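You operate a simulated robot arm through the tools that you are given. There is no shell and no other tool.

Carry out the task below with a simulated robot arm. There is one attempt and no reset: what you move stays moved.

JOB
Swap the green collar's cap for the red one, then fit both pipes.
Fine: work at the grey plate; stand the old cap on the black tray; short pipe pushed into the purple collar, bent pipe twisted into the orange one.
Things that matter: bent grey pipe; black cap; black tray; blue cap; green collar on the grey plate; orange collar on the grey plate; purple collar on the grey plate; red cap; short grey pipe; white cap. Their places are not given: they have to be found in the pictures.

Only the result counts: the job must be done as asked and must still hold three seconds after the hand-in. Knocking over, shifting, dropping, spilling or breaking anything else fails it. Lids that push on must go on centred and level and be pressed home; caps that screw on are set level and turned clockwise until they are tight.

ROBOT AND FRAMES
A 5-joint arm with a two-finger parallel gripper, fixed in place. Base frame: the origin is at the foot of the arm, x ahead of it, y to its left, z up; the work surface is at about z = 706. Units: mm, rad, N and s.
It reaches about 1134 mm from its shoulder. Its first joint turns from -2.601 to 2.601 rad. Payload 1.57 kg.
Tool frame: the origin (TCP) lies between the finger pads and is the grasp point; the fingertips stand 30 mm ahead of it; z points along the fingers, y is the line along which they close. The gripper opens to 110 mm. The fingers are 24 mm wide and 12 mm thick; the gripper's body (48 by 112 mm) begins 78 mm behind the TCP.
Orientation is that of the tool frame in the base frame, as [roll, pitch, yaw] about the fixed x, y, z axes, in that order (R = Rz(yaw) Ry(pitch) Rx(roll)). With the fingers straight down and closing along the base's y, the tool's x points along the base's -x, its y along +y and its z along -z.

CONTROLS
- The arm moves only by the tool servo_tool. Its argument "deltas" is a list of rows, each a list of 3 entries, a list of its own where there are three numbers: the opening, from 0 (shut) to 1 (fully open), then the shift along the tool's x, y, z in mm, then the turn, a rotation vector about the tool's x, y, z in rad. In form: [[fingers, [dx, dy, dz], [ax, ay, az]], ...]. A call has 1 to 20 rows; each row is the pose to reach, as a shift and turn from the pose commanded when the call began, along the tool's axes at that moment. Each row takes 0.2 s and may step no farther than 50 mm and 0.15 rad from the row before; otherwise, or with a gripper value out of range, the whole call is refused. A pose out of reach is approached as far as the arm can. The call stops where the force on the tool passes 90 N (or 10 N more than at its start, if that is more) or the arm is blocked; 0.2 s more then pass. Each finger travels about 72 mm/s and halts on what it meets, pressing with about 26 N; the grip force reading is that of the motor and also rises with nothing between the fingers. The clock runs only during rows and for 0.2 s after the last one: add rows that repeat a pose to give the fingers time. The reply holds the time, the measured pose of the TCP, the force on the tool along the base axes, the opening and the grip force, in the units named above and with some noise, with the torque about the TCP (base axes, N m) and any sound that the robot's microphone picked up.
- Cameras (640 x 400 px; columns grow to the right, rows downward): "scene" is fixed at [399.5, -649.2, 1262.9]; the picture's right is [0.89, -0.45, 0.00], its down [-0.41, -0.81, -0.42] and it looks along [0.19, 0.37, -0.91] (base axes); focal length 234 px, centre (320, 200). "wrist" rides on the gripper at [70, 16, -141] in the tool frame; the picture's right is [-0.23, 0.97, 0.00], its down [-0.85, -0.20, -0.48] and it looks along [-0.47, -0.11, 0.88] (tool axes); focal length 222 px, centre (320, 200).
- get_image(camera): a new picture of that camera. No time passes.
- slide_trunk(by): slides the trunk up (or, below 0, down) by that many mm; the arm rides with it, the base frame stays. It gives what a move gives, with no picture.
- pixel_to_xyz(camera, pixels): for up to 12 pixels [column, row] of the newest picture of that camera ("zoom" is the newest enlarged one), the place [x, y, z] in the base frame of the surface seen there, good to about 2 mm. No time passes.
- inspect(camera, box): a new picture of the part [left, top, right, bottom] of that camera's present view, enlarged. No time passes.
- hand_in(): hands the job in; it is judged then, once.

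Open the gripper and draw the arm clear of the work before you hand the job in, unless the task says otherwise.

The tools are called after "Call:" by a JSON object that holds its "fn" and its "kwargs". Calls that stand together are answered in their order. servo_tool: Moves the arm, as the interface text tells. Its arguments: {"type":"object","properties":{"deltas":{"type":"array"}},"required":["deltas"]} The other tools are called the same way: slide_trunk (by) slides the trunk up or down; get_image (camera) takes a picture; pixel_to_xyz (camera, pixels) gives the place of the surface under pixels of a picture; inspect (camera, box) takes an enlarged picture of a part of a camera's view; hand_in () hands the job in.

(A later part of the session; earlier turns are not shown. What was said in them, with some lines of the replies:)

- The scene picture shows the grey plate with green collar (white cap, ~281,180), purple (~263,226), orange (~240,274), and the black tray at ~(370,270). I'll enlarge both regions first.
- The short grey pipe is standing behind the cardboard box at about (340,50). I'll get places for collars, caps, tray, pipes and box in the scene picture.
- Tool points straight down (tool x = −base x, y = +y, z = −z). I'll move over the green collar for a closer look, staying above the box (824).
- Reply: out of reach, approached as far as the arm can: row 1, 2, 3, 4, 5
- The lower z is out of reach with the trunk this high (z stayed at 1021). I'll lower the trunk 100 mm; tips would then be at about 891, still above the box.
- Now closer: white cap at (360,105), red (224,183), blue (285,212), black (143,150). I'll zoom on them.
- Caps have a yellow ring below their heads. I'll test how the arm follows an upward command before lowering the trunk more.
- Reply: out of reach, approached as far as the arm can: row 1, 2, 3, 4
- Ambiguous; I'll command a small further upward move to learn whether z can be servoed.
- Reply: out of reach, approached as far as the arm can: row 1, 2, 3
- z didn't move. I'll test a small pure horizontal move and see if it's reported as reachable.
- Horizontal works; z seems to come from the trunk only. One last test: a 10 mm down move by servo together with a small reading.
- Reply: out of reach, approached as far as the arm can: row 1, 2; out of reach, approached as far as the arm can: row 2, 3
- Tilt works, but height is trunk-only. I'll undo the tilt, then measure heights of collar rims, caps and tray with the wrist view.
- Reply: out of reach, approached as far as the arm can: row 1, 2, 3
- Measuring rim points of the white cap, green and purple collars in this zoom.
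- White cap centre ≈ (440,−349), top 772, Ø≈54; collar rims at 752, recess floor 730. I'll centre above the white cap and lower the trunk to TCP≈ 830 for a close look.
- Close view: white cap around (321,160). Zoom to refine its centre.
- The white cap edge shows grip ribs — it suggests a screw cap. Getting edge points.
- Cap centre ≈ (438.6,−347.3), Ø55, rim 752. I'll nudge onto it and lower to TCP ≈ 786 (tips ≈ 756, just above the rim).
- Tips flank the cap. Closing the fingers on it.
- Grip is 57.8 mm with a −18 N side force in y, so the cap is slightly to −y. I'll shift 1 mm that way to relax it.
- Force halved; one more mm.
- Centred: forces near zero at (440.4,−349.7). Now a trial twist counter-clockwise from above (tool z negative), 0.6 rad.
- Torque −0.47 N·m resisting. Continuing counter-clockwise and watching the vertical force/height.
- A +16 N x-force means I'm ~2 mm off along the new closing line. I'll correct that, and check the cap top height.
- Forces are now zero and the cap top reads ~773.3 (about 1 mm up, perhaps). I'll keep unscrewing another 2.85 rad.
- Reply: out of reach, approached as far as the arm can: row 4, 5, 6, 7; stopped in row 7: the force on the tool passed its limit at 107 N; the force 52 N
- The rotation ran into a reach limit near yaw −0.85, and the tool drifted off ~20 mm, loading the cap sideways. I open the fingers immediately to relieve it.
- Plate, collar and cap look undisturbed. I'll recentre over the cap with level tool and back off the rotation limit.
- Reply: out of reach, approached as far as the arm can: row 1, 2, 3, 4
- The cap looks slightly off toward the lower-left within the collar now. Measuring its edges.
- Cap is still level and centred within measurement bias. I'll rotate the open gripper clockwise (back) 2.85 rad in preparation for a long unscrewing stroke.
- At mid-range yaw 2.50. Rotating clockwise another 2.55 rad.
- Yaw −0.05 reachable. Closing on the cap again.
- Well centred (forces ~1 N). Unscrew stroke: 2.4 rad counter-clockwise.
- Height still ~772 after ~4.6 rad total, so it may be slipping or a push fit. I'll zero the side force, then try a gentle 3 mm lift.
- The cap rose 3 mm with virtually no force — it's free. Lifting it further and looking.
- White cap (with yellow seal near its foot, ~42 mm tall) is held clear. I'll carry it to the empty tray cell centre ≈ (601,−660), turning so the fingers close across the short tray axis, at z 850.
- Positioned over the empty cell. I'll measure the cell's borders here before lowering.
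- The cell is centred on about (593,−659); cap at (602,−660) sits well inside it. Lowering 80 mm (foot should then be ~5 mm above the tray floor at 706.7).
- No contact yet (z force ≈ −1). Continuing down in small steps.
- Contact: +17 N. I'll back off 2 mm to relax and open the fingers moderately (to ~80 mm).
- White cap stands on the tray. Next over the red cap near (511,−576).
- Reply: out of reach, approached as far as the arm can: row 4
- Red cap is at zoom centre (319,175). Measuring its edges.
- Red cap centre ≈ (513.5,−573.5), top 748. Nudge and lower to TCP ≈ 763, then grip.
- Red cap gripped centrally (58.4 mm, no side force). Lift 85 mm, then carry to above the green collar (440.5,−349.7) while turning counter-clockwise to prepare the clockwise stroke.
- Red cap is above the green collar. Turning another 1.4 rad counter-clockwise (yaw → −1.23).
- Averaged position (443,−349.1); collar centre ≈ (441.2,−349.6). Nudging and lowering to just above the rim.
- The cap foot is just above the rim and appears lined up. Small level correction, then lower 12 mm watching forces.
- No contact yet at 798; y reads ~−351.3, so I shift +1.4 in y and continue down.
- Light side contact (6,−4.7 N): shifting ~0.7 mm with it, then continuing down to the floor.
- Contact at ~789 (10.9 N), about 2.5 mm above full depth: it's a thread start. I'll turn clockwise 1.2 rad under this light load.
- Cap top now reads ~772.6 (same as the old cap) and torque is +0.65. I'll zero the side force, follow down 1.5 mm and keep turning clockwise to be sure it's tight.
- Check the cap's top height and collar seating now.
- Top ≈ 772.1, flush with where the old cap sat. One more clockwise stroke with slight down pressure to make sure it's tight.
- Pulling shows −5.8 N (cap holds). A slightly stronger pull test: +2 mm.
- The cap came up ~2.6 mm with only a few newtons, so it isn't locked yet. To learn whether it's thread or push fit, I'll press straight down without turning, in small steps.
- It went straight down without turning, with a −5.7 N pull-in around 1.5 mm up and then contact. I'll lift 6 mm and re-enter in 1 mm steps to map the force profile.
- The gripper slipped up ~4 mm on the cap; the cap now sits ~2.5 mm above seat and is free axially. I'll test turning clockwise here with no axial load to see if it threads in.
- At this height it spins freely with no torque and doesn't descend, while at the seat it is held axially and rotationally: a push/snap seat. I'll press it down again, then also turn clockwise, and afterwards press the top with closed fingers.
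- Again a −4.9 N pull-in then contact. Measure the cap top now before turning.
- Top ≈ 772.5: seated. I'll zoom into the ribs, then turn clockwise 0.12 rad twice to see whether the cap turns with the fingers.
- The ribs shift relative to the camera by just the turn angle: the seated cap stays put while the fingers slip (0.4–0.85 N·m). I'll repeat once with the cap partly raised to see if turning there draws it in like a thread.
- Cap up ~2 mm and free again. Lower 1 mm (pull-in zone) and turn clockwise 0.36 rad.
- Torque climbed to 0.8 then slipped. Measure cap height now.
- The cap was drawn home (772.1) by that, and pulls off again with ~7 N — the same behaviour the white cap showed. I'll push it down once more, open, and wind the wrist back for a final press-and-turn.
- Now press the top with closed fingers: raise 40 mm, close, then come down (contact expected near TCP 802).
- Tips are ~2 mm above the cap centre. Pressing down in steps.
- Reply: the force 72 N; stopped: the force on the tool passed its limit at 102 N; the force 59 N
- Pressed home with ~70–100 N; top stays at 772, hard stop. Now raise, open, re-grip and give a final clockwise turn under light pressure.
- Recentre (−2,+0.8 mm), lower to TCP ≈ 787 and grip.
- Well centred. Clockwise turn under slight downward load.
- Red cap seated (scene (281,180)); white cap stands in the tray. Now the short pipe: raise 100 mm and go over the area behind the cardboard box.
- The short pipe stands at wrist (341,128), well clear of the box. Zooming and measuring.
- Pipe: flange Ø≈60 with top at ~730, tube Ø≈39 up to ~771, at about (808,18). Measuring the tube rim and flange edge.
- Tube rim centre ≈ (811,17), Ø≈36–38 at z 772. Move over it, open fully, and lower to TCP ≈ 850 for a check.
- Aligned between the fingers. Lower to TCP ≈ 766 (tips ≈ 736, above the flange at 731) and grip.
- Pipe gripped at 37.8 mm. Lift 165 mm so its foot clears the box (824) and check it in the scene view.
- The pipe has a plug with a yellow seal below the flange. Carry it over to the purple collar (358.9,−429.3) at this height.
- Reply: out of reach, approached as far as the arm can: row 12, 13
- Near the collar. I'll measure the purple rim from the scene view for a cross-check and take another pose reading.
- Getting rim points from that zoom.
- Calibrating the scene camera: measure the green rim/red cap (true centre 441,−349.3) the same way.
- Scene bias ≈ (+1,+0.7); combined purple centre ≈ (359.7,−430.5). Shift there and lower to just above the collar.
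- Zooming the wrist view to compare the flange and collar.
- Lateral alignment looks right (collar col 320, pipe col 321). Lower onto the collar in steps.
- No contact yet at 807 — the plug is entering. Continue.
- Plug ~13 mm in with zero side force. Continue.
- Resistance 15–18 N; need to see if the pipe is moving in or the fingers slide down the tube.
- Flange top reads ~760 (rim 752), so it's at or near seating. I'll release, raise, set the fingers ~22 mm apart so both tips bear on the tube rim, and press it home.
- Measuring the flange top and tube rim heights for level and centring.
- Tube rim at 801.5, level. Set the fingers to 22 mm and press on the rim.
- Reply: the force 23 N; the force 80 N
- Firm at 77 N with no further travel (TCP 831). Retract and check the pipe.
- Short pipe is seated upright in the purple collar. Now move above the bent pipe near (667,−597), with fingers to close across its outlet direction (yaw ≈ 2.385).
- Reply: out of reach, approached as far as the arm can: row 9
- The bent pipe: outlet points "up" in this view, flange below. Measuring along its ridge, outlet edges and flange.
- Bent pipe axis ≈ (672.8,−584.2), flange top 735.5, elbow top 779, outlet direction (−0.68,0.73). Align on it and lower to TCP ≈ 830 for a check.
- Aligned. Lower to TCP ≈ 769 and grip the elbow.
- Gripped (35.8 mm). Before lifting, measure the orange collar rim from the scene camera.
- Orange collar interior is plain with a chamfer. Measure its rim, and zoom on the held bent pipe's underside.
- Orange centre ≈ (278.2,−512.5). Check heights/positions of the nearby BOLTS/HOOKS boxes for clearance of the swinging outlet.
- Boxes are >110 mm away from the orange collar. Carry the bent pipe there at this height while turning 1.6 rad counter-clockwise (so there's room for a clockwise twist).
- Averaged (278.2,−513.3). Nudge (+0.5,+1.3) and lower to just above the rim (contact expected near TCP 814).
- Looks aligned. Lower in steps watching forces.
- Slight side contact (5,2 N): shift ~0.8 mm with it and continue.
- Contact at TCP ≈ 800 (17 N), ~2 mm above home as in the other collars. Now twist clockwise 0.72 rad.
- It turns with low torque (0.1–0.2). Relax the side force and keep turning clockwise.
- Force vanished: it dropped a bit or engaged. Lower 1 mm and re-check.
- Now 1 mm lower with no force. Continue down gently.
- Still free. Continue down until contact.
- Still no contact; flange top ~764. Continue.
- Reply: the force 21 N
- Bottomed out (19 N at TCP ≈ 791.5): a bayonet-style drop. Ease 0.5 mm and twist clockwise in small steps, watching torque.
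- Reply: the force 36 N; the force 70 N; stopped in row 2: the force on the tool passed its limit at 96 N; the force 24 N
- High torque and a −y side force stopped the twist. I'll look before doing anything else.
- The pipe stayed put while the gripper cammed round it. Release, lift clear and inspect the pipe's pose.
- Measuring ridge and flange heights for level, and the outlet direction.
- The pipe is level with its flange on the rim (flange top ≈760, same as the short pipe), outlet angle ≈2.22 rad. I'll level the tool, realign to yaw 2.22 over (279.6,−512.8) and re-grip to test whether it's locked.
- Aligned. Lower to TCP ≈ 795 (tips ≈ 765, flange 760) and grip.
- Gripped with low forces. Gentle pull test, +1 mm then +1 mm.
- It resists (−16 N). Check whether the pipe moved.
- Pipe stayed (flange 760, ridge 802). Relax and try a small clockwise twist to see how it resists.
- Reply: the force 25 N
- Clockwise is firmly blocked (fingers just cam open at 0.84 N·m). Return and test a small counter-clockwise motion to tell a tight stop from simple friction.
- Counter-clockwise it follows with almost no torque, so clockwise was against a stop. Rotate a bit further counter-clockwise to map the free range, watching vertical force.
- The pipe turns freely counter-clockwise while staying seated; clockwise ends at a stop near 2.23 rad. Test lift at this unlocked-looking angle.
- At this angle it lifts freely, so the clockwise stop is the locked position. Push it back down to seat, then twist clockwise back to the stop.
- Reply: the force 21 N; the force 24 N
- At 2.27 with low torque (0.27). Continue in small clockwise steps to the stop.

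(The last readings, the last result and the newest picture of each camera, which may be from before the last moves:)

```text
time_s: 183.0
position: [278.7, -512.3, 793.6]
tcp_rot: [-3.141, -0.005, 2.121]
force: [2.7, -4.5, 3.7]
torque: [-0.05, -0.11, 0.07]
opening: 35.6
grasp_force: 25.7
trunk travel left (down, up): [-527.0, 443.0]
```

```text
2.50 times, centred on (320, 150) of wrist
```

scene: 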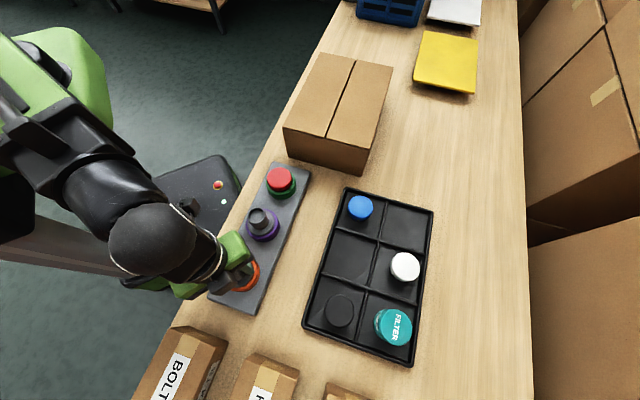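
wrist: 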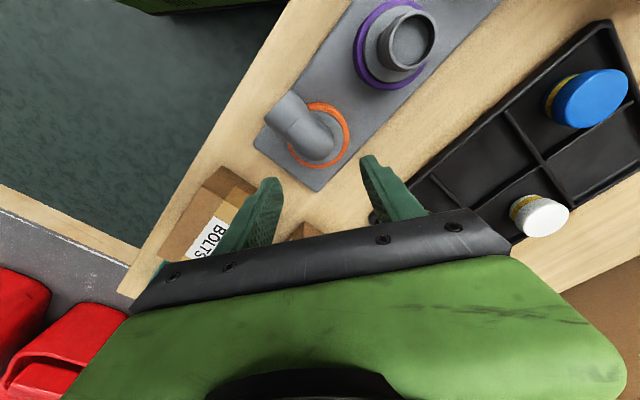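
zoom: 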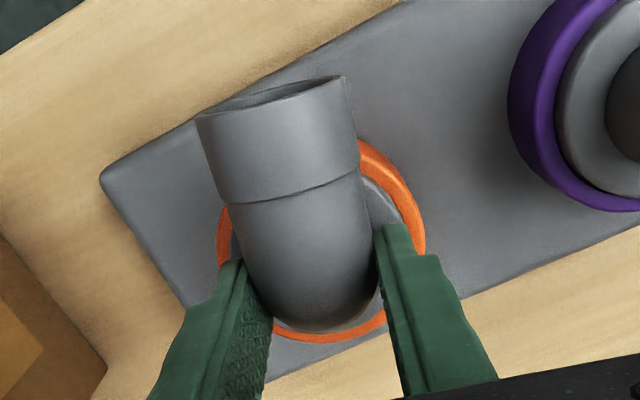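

It keeps turning past the earlier stop with the vertical force easing (18→4 N), i.e. drawing in. Continue clockwise, following down slightly, until a real stop.

Call:
{"fn": "pixel_to_xyz", "kwargs": {"camera": "zoom", "pixels": [[260, 130], [275, 170], [290, 210], [300, 240], [310, 280], [385, 210], [385, 200], [240, 245], [380, 195], [320, 180]]}}

Call:
{"fn": "servo_tool", "kwargs": {"deltas": [[0.1, [0, 0, 0], [0, 0, 0.05]], [0.1, [0, 0, 0], [0, 0, 0.1]]]}}

Call:
{"fn": "servo_tool", "kwargs": {"deltas": [[0.1, [0, 0, 0], [0, 0, 0.05]], [0.1, [0, 0, 0], [0, 0, 0.1]]]}}

Call:
{"fn": "servo_tool", "kwargs": {"deltas": [[0.1, [0, 0, 0], [0, 0, 0.05]], [0.1, [0, 0, 0], [0, 0, 0.1]]]}}

Call:
{"fn": "inspect", "kwargs": {"camera": "wrist", "box": [230, 70, 410, 230]}}

```text
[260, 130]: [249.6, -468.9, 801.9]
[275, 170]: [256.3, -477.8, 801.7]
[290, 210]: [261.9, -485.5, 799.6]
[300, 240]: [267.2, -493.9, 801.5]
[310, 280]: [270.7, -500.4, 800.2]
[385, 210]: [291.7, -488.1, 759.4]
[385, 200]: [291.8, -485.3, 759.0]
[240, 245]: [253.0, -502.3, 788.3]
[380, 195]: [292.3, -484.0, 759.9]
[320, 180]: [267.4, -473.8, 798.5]
```

```text
time_s: 183.6
position: [278.4, -512.3, 793.4]
tcp_rot: [-3.141, -0.002, 2.018]
force: [-1.0, -6.7, 3.3]
torque: [-0.2, 0.14, 0.12]
opening: 35.7
grasp_force: 25.6
trunk travel left (down, up): [-527.0, 443.0]
```

```text
time_s: 184.2
position: [281.1, -514.1, 792.7]
tcp_rot: [-3.14, -0.001, 1.921]
force: [-1.0, -23.6, 10.6]
torque: [-0.35, 0.12, 0.93]
opening: 36.3
grasp_force: 26.6
trunk travel left (down, up): [-527.0, 443.0]
```

```text
time_s: 184.8
position: [279.0, -516.2, 793.4]
tcp_rot: [-3.141, 0.003, 1.821]
force: [1.4, -39.3, 18.2]
torque: [-0.31, 0.6, 1.23]
opening: 36.8
grasp_force: 26.2
trunk travel left (down, up): [-527.0, 443.0]
```

```text
2.50 times, centred on (320, 150) of wrist
```

zoom: 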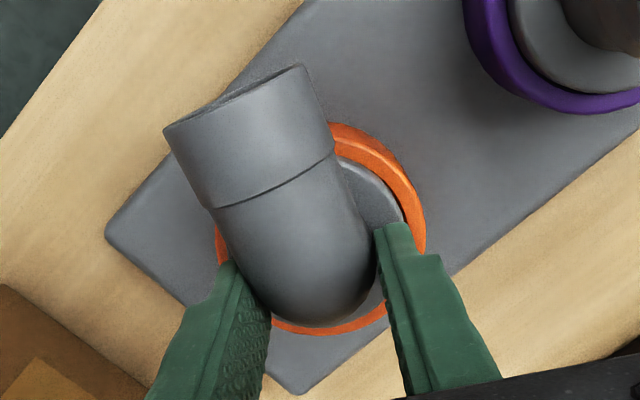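

Now a firm stop: pipe stays at ≈2.0 rad with torque 0.9–1.2 N·m. Release, then inspect pose from above.

Call:
{"fn": "servo_tool", "kwargs": {"deltas": [[0.6, [0, 0, 0], [0, 0, 0]], [0.6, [0, 0, 0], [0, 0, 0]]]}}

Call:
{"fn": "slide_trunk", "kwargs": {"by": 70}}

Call:
{"fn": "inspect", "kwargs": {"camera": "wrist", "box": [210, 60, 410, 200]}}

```text
time_s: 185.4
position: [279.8, -511.0, 792.6]
tcp_rot: [3.141, -0.002, 1.823]
force: [0.5, -0.3, -0.4]
torque: [0.02, -0.02, 0.01]
opening: 65.9
grasp_force: 0.0
trunk travel left (down, up): [-527.0, 443.0]
```

```text
time_s: 186.5
position: [278.7, -512.8, 864.0]
tcp_rot: [-3.141, 0.0, 1.82]
force: [0.6, -0.4, 0.5]
torque: [-0.02, -0.03, -0.02]
opening: 65.9
grasp_force: 0.1
trunk travel left (down, up): [-597.0, 373.0]
```

```text
2.86 times, centred on (310, 130) of wrist
```

zoom: 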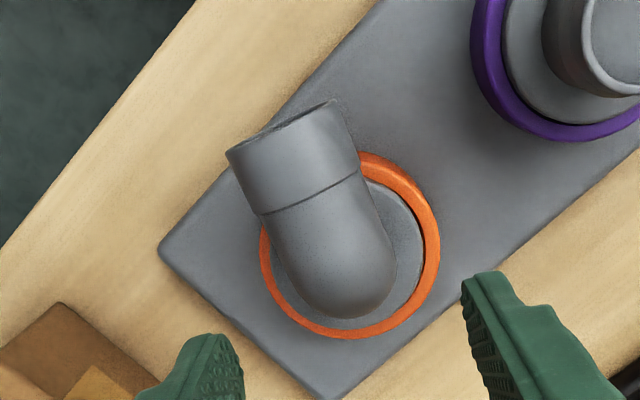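

Call:
{"fn": "pixel_to_xyz", "kwargs": {"camera": "zoom", "pixels": [[290, 140], [300, 170], [315, 205], [328, 235], [340, 260], [405, 225], [400, 270], [375, 305], [325, 312], [390, 200], [415, 250], [290, 290]]}}

```text
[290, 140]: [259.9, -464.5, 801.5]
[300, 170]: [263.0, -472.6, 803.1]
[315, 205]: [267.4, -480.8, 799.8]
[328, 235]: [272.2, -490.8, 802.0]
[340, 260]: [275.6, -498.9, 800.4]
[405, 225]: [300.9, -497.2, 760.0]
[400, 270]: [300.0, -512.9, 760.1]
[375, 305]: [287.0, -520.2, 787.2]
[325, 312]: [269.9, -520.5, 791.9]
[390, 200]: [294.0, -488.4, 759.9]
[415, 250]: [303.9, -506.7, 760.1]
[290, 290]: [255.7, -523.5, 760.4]
```

Pipe at 2.0 rad, level, flange at 760. Re-grip aligned (yaw 2.0) and confirm it is tight clockwise and held against a small pull.

Call:
{"fn": "servo_tool", "kwargs": {"deltas": [[0.6, [0, 0, 0], [0, 0, -0.09]], [0.6, [0, 0, 0], [0, 0, -0.18]], [0.6, [0, 0, 0], [0, 0, -0.18]]]}}

Call:
{"fn": "slide_trunk", "kwargs": {"by": -70}}

Call:
{"fn": "servo_tool", "kwargs": {"deltas": [[0.1, [0, 0, 0], [0, 0, 0]], [0.1, [0, 0, 0], [0, 0, 0]], [0.1, [0, 0, 0], [0, 0, 0]], [0.1, [0, 0, 0], [0, 0, 0]]]}}

Call:
{"fn": "servo_tool", "kwargs": {"deltas": [[0.1, [0, 0, 0], [0, 0, 0.05]]]}}

Call:
{"fn": "servo_tool", "kwargs": {"deltas": [[0.1, [0, 0, 0], [0, 0, 0.05]]]}}

Call:
{"fn": "servo_tool", "kwargs": {"deltas": [[0.1, [0, 0, 0], [0, 0, 0.05]]]}}

```text
time_s: 187.3
position: [279.9, -511.8, 863.8]
tcp_rot: [3.141, -0.002, 2.002]
force: [0.2, -0.1, 0.5]
torque: [0.0, 0.0, 0.02]
opening: 65.9
grasp_force: 0.0
trunk travel left (down, up): [-597.0, 373.0]
```

```text
time_s: 188.4
position: [279.0, -512.1, 793.3]
tcp_rot: [3.14, -0.001, 2.002]
force: [-0.4, -0.7, -0.7]
torque: [0.03, 0.04, -0.03]
opening: 66.0
grasp_force: 0.0
trunk travel left (down, up): [-527.0, 443.0]
```

```text
time_s: 189.4
position: [277.3, -513.0, 794.0]
tcp_rot: [-3.14, -0.002, 2.001]
force: [-6.0, -3.4, 1.4]
torque: [-0.03, 0.12, 0.11]
opening: 36.7
grasp_force: 26.3
trunk travel left (down, up): [-527.0, 443.0]
```

```text
time_s: 189.8
position: [279.8, -513.7, 793.7]
tcp_rot: [-3.141, -0.001, 1.952]
force: [-3.4, -15.6, 9.1]
torque: [-0.14, 0.19, 0.87]
opening: 36.4
grasp_force: 26.4
trunk travel left (down, up): [-527.0, 443.0]
```

```text
time_s: 190.2
position: [279.6, -514.2, 793.7]
tcp_rot: [-3.139, 0.002, 1.901]
force: [0.3, -27.6, 15.5]
torque: [-0.47, 0.3, 0.82]
opening: 36.3
grasp_force: 25.8
trunk travel left (down, up): [-527.0, 443.0]
```

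```text
time_s: 190.6
position: [278.7, -514.9, 793.3]
tcp_rot: [3.141, 0.004, 1.852]
force: [1.5, -35.8, 19.3]
torque: [-0.2, 0.58, 1.14]
opening: 36.5
grasp_force: 26.2
trunk travel left (down, up): [-527.0, 443.0]
```

Immediately tight (0.87–1.14 N·m). Return to 2.0 rad and do a 1 mm pull check.

Call:
{"fn": "servo_tool", "kwargs": {"deltas": [[0.1, [0, 0, 0], [0, 0, -0.08]], [0.1, [0, 0, 0], [0, 0, -0.14]]]}}

Call:
{"fn": "slide_trunk", "kwargs": {"by": 1}}

Call:
{"fn": "slide_trunk", "kwargs": {"by": 1}}

Call:
{"fn": "servo_tool", "kwargs": {"deltas": [[0.6, [0, 0, 0], [0, 0, 0]], [0.6, [0, 0, 0], [0, 0, 0]]]}}

Call:
{"fn": "slide_trunk", "kwargs": {"by": 70}}

Call:
{"fn": "inspect", "kwargs": {"camera": "wrist", "box": [210, 60, 410, 200]}}

```text
time_s: 191.2
position: [279.8, -513.8, 792.2]
tcp_rot: [-3.142, -0.002, 1.993]
force: [-1.7, -19.4, 4.9]
torque: [-0.71, -0.03, -0.04]
opening: 35.7
grasp_force: 26.3
trunk travel left (down, up): [-527.0, 443.0]
```

```text
time_s: 191.7
position: [278.2, -512.8, 794.5]
tcp_rot: [-3.141, -0.006, 1.992]
force: [-6.8, -12.7, -20.5]
torque: [-0.32, -0.15, 0.27]
opening: 35.6
grasp_force: 25.9
trunk travel left (down, up): [-528.0, 442.0]
```

```text
time_s: 192.2
position: [279.3, -513.1, 796.7]
tcp_rot: [3.141, -0.005, 1.991]
force: [-6.8, -11.2, -17.0]
torque: [-0.07, 0.05, 0.2]
opening: 35.8
grasp_force: 26.0
trunk travel left (down, up): [-529.0, 441.0]
```

```text
time_s: 192.8
position: [278.5, -511.9, 796.1]
tcp_rot: [-3.14, -0.001, 1.992]
force: [-0.1, -1.0, -0.3]
torque: [-0.02, 0.04, 0.0]
opening: 66.1
grasp_force: 0.0
trunk travel left (down, up): [-529.0, 441.0]
```

```text
time_s: 193.9
position: [279.1, -513.7, 866.3]
tcp_rot: [-3.141, -0.003, 1.992]
force: [-0.4, 0.4, 0.3]
torque: [0.03, -0.04, 0.0]
opening: 65.9
grasp_force: 0.0
trunk travel left (down, up): [-599.0, 371.0]
```

```text
2.86 times, centred on (310, 130) of wrist
```

zoom: 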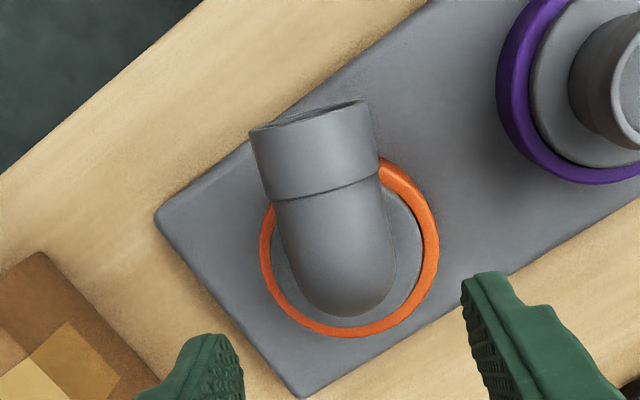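

Bent pipe held against ~20 N and hasn't moved. For certainty I'll go back to the red cap, check it and press it once more as the final action there.

Call:
{"fn": "slide_trunk", "kwargs": {"by": 20}}

Call:
{"fn": "servo_tool", "kwargs": {"deltas": [[0.5, [14, 36, 0], [0, 0, 0]], [0.3, [28, 72, 0], [0, 0, 0]], [0, [42, 108, 0], [0, 0, 0]], [0, [56, 144, 0], [0, 0, 0]], [0, [70, 180, 0], [0, 0, 0]], [0, [83.1, 214.8, 0], [0, 0, 0]], [0, [83.1, 214.8, 0], [0, 0, 0]], [0, [83.1, 214.8, 0], [0, 0, 0]]]}}

Call:
{"fn": "inspect", "kwargs": {"camera": "wrist", "box": [230, 60, 410, 200]}}

```text
time_s: 194.6
position: [279.4, -512.6, 885.1]
tcp_rot: [3.14, -0.002, 1.992]
force: [0.4, 0.2, -0.1]
torque: [0.0, -0.02, 0.0]
opening: 66.3
grasp_force: 0.0
trunk travel left (down, up): [-619.0, 351.0]
```

```text
time_s: 196.3
position: [442.0, -347.1, 886.2]
tcp_rot: [-3.14, -0.002, 1.992]
force: [0.1, -0.7, 0.4]
torque: [0.01, 0.0, -0.01]
opening: 0.0
grasp_force: 21.1
trunk travel left (down, up): [-619.0, 351.0]
```

```text
2.86 times, centred on (320, 130) of wrist
```

zoom: 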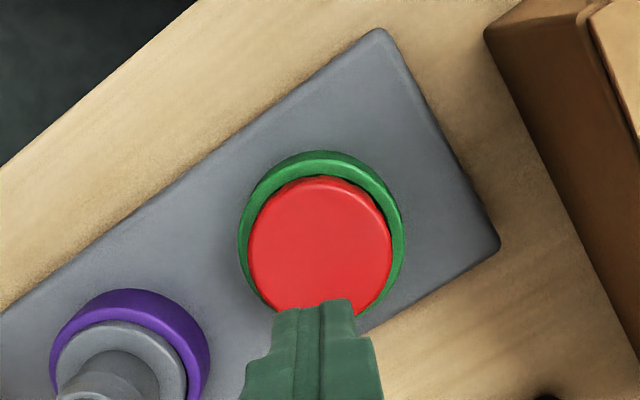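

Measure the red cap's top height/level.

Call:
{"fn": "pixel_to_xyz", "kwargs": {"camera": "zoom", "pixels": [[320, 195], [280, 210], [360, 210], [260, 245], [380, 245], [320, 240], [290, 280], [360, 280], [265, 270], [375, 270]]}}

Call:
{"fn": "slide_trunk", "kwargs": {"by": -82}}

```text
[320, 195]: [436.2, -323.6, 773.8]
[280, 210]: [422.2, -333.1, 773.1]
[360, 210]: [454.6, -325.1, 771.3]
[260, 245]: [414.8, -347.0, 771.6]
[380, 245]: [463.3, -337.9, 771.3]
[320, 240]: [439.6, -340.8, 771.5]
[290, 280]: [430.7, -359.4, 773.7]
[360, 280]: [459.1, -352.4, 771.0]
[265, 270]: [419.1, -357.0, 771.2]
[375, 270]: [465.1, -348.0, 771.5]
```

```text
time_s: 197.5
position: [441.2, -346.8, 803.4]
tcp_rot: [-3.138, -0.004, 1.992]
force: [-1.1, -1.1, -0.4]
torque: [0.0, -0.02, -0.03]
opening: 0.1
grasp_force: 21.1
trunk travel left (down, up): [-537.0, 433.0]
```

Top ≈ 772 and level. Shift 2 mm to the centre and press.

Call:
{"fn": "servo_tool", "kwargs": {"deltas": [[0, [-2.1, -0.9, 0], [0, 0, 0]], [0, [-2.1, -0.9, 0], [0, 0, 0]]]}}

Call:
{"fn": "slide_trunk", "kwargs": {"by": -2}}

Call:
{"fn": "slide_trunk", "kwargs": {"by": -2}}

Call:
{"fn": "slide_trunk", "kwargs": {"by": -1.5}}

```text
time_s: 198.1
position: [440.7, -349.5, 803.8]
tcp_rot: [-3.141, -0.004, 1.991]
force: [0.4, 0.6, 0.9]
torque: [0.0, 0.02, -0.03]
opening: 0.0
grasp_force: 20.6
trunk travel left (down, up): [-537.0, 433.0]
```

```text
time_s: 198.7
position: [441.7, -350.1, 802.2]
tcp_rot: [3.141, -0.004, 1.99]
force: [0.8, 0.2, 2.7]
torque: [-0.02, 0.01, -0.02]
opening: 0.0
grasp_force: 21.6
trunk travel left (down, up): [-535.0, 435.0]
```

```text
time_s: 199.2
position: [440.7, -350.6, 801.6]
tcp_rot: [3.141, -0.001, 1.992]
force: [9.1, -7.8, 42.0]
torque: [-0.22, -0.25, -0.03]
opening: 0.0
grasp_force: 20.9
trunk travel left (down, up): [-533.0, 437.0]
```

```text
time_s: 199.8
position: [440.3, -350.0, 801.5]
tcp_rot: [3.14, 0.002, 1.991]
force: [3.4, -1.4, 58.3]
torque: [0.15, 0.0, -0.01]
opening: 0.0
grasp_force: 21.3
trunk travel left (down, up): [-533.0, 437.0]
stopped: the force on the tool passed its limit at 91 N (the readings are from after the stop); the commanded pose is now the measured one
```

Red cap is firmly home (≈90 N, no travel). Retract upward, open, and check everything.

Call:
{"fn": "slide_trunk", "kwargs": {"by": 150}}

Call:
{"fn": "servo_tool", "kwargs": {"deltas": [[0.5, [30, 0, 0], [0, 0, 0]], [1, [60, 0, 0], [0, 0, 0]], [1, [60, 0, 0], [0, 0, 0]], [1, [60, 0, 0], [0, 0, 0]]]}}

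Call:
{"fn": "get_image", "kwargs": {"camera": "scene"}}

Call:
{"fn": "get_image", "kwargs": {"camera": "wrist"}}

Call:
{"fn": "inspect", "kwargs": {"camera": "scene", "box": [200, 150, 320, 310]}}

Call:
{"fn": "inspect", "kwargs": {"camera": "scene", "box": [290, 180, 440, 370]}}

```text
time_s: 201.5
position: [441.9, -351.4, 948.8]
tcp_rot: [-3.14, 0.001, 1.991]
force: [1.0, -0.7, 0.1]
torque: [-0.02, 0.01, 0.0]
opening: 0.2
grasp_force: 21.3
trunk travel left (down, up): [-683.0, 287.0]
```

```text
time_s: 202.5
position: [456.7, -329.7, 949.8]
tcp_rot: [3.141, -0.002, 1.99]
force: [-0.1, -0.3, -0.1]
torque: [0.01, -0.02, -0.02]
opening: 110.0
grasp_force: 0.0
out of reach, approached as far as the arm can: row 1, 2, 3, 4
trunk travel left (down, up): [-683.0, 287.0]
```

```text
taken
```

scene: 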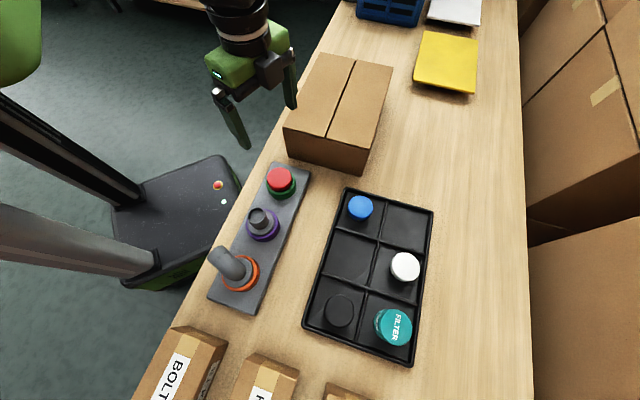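

```text
taken
```

wrist: 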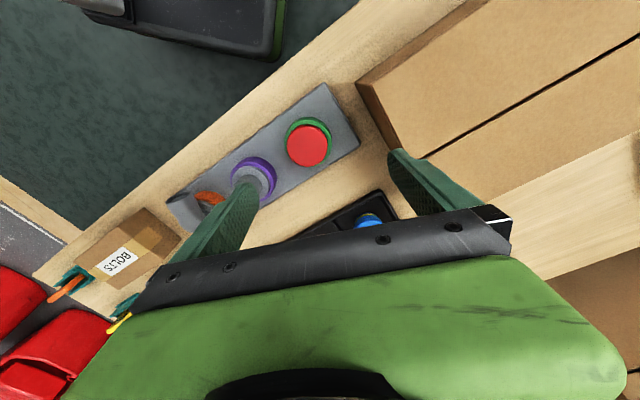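

```text
2.50 times, centred on (260, 230) of scene
```

zoom: 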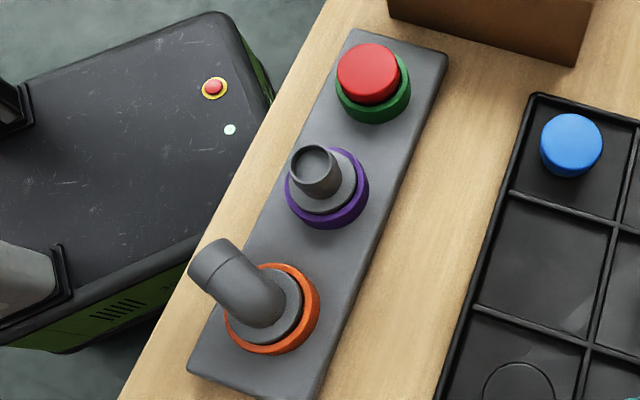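

```text
2.11 times, centred on (365, 275) of scene
```

zoom: 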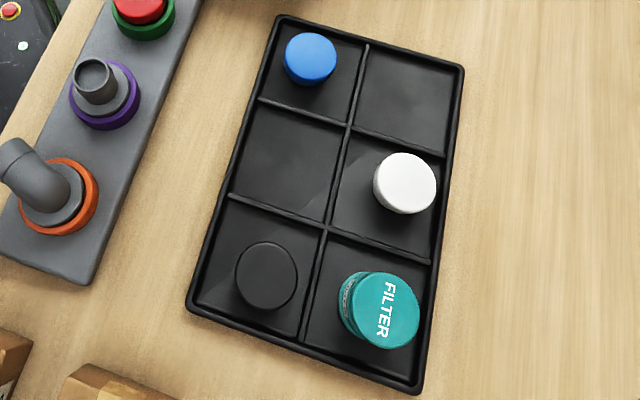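

Everything is in place: red cap on green, short pipe in purple, bent pipe locked in orange, white cap standing on the tray, nothing else disturbed; the gripper is open and clear. Handing in.

Call:
{"fn": "hand_in", "kwargs": {}}

```text
The job is handed in.
```

I handed the job in with every part placed as asked. The one thing I couldn't fully confirm is whether the red cap was meant to screw on.

- **Red cap on the green collar:** It sits level at the same height as the old cap, and pressing with about 90 N moved it no further. The collar behaved like a push fit. The cap went in without turning, and once seated my fingers slipped on it instead of turning it. I also turned it clockwise until the fingers slipped. In earlier tests a light upward pull could lift it back out. I didn't repeat that pull after the final press, so if the collar is threaded, the cap may not be locked.
- **White cap:** It stands on the black tray in the cell that was empty.
- **Short pipe in the purple collar:** It is seated upright with its flange on the rim, and 77 N moved it no further.
- **Bent pipe in the orange collar:** It dropped fully in and turned clockwise to a firm stop. It then held against a pull of about 20 N without moving.

The blue cap, black cap, filter and boxes look unmoved in the final picture. The grey plate is also where it was. Early on, the gripper drifted about 20 mm while twisting the white cap and pushed on it sideways; nothing appeared to shift. I opened the gripper and drew the arm clear before handing in.
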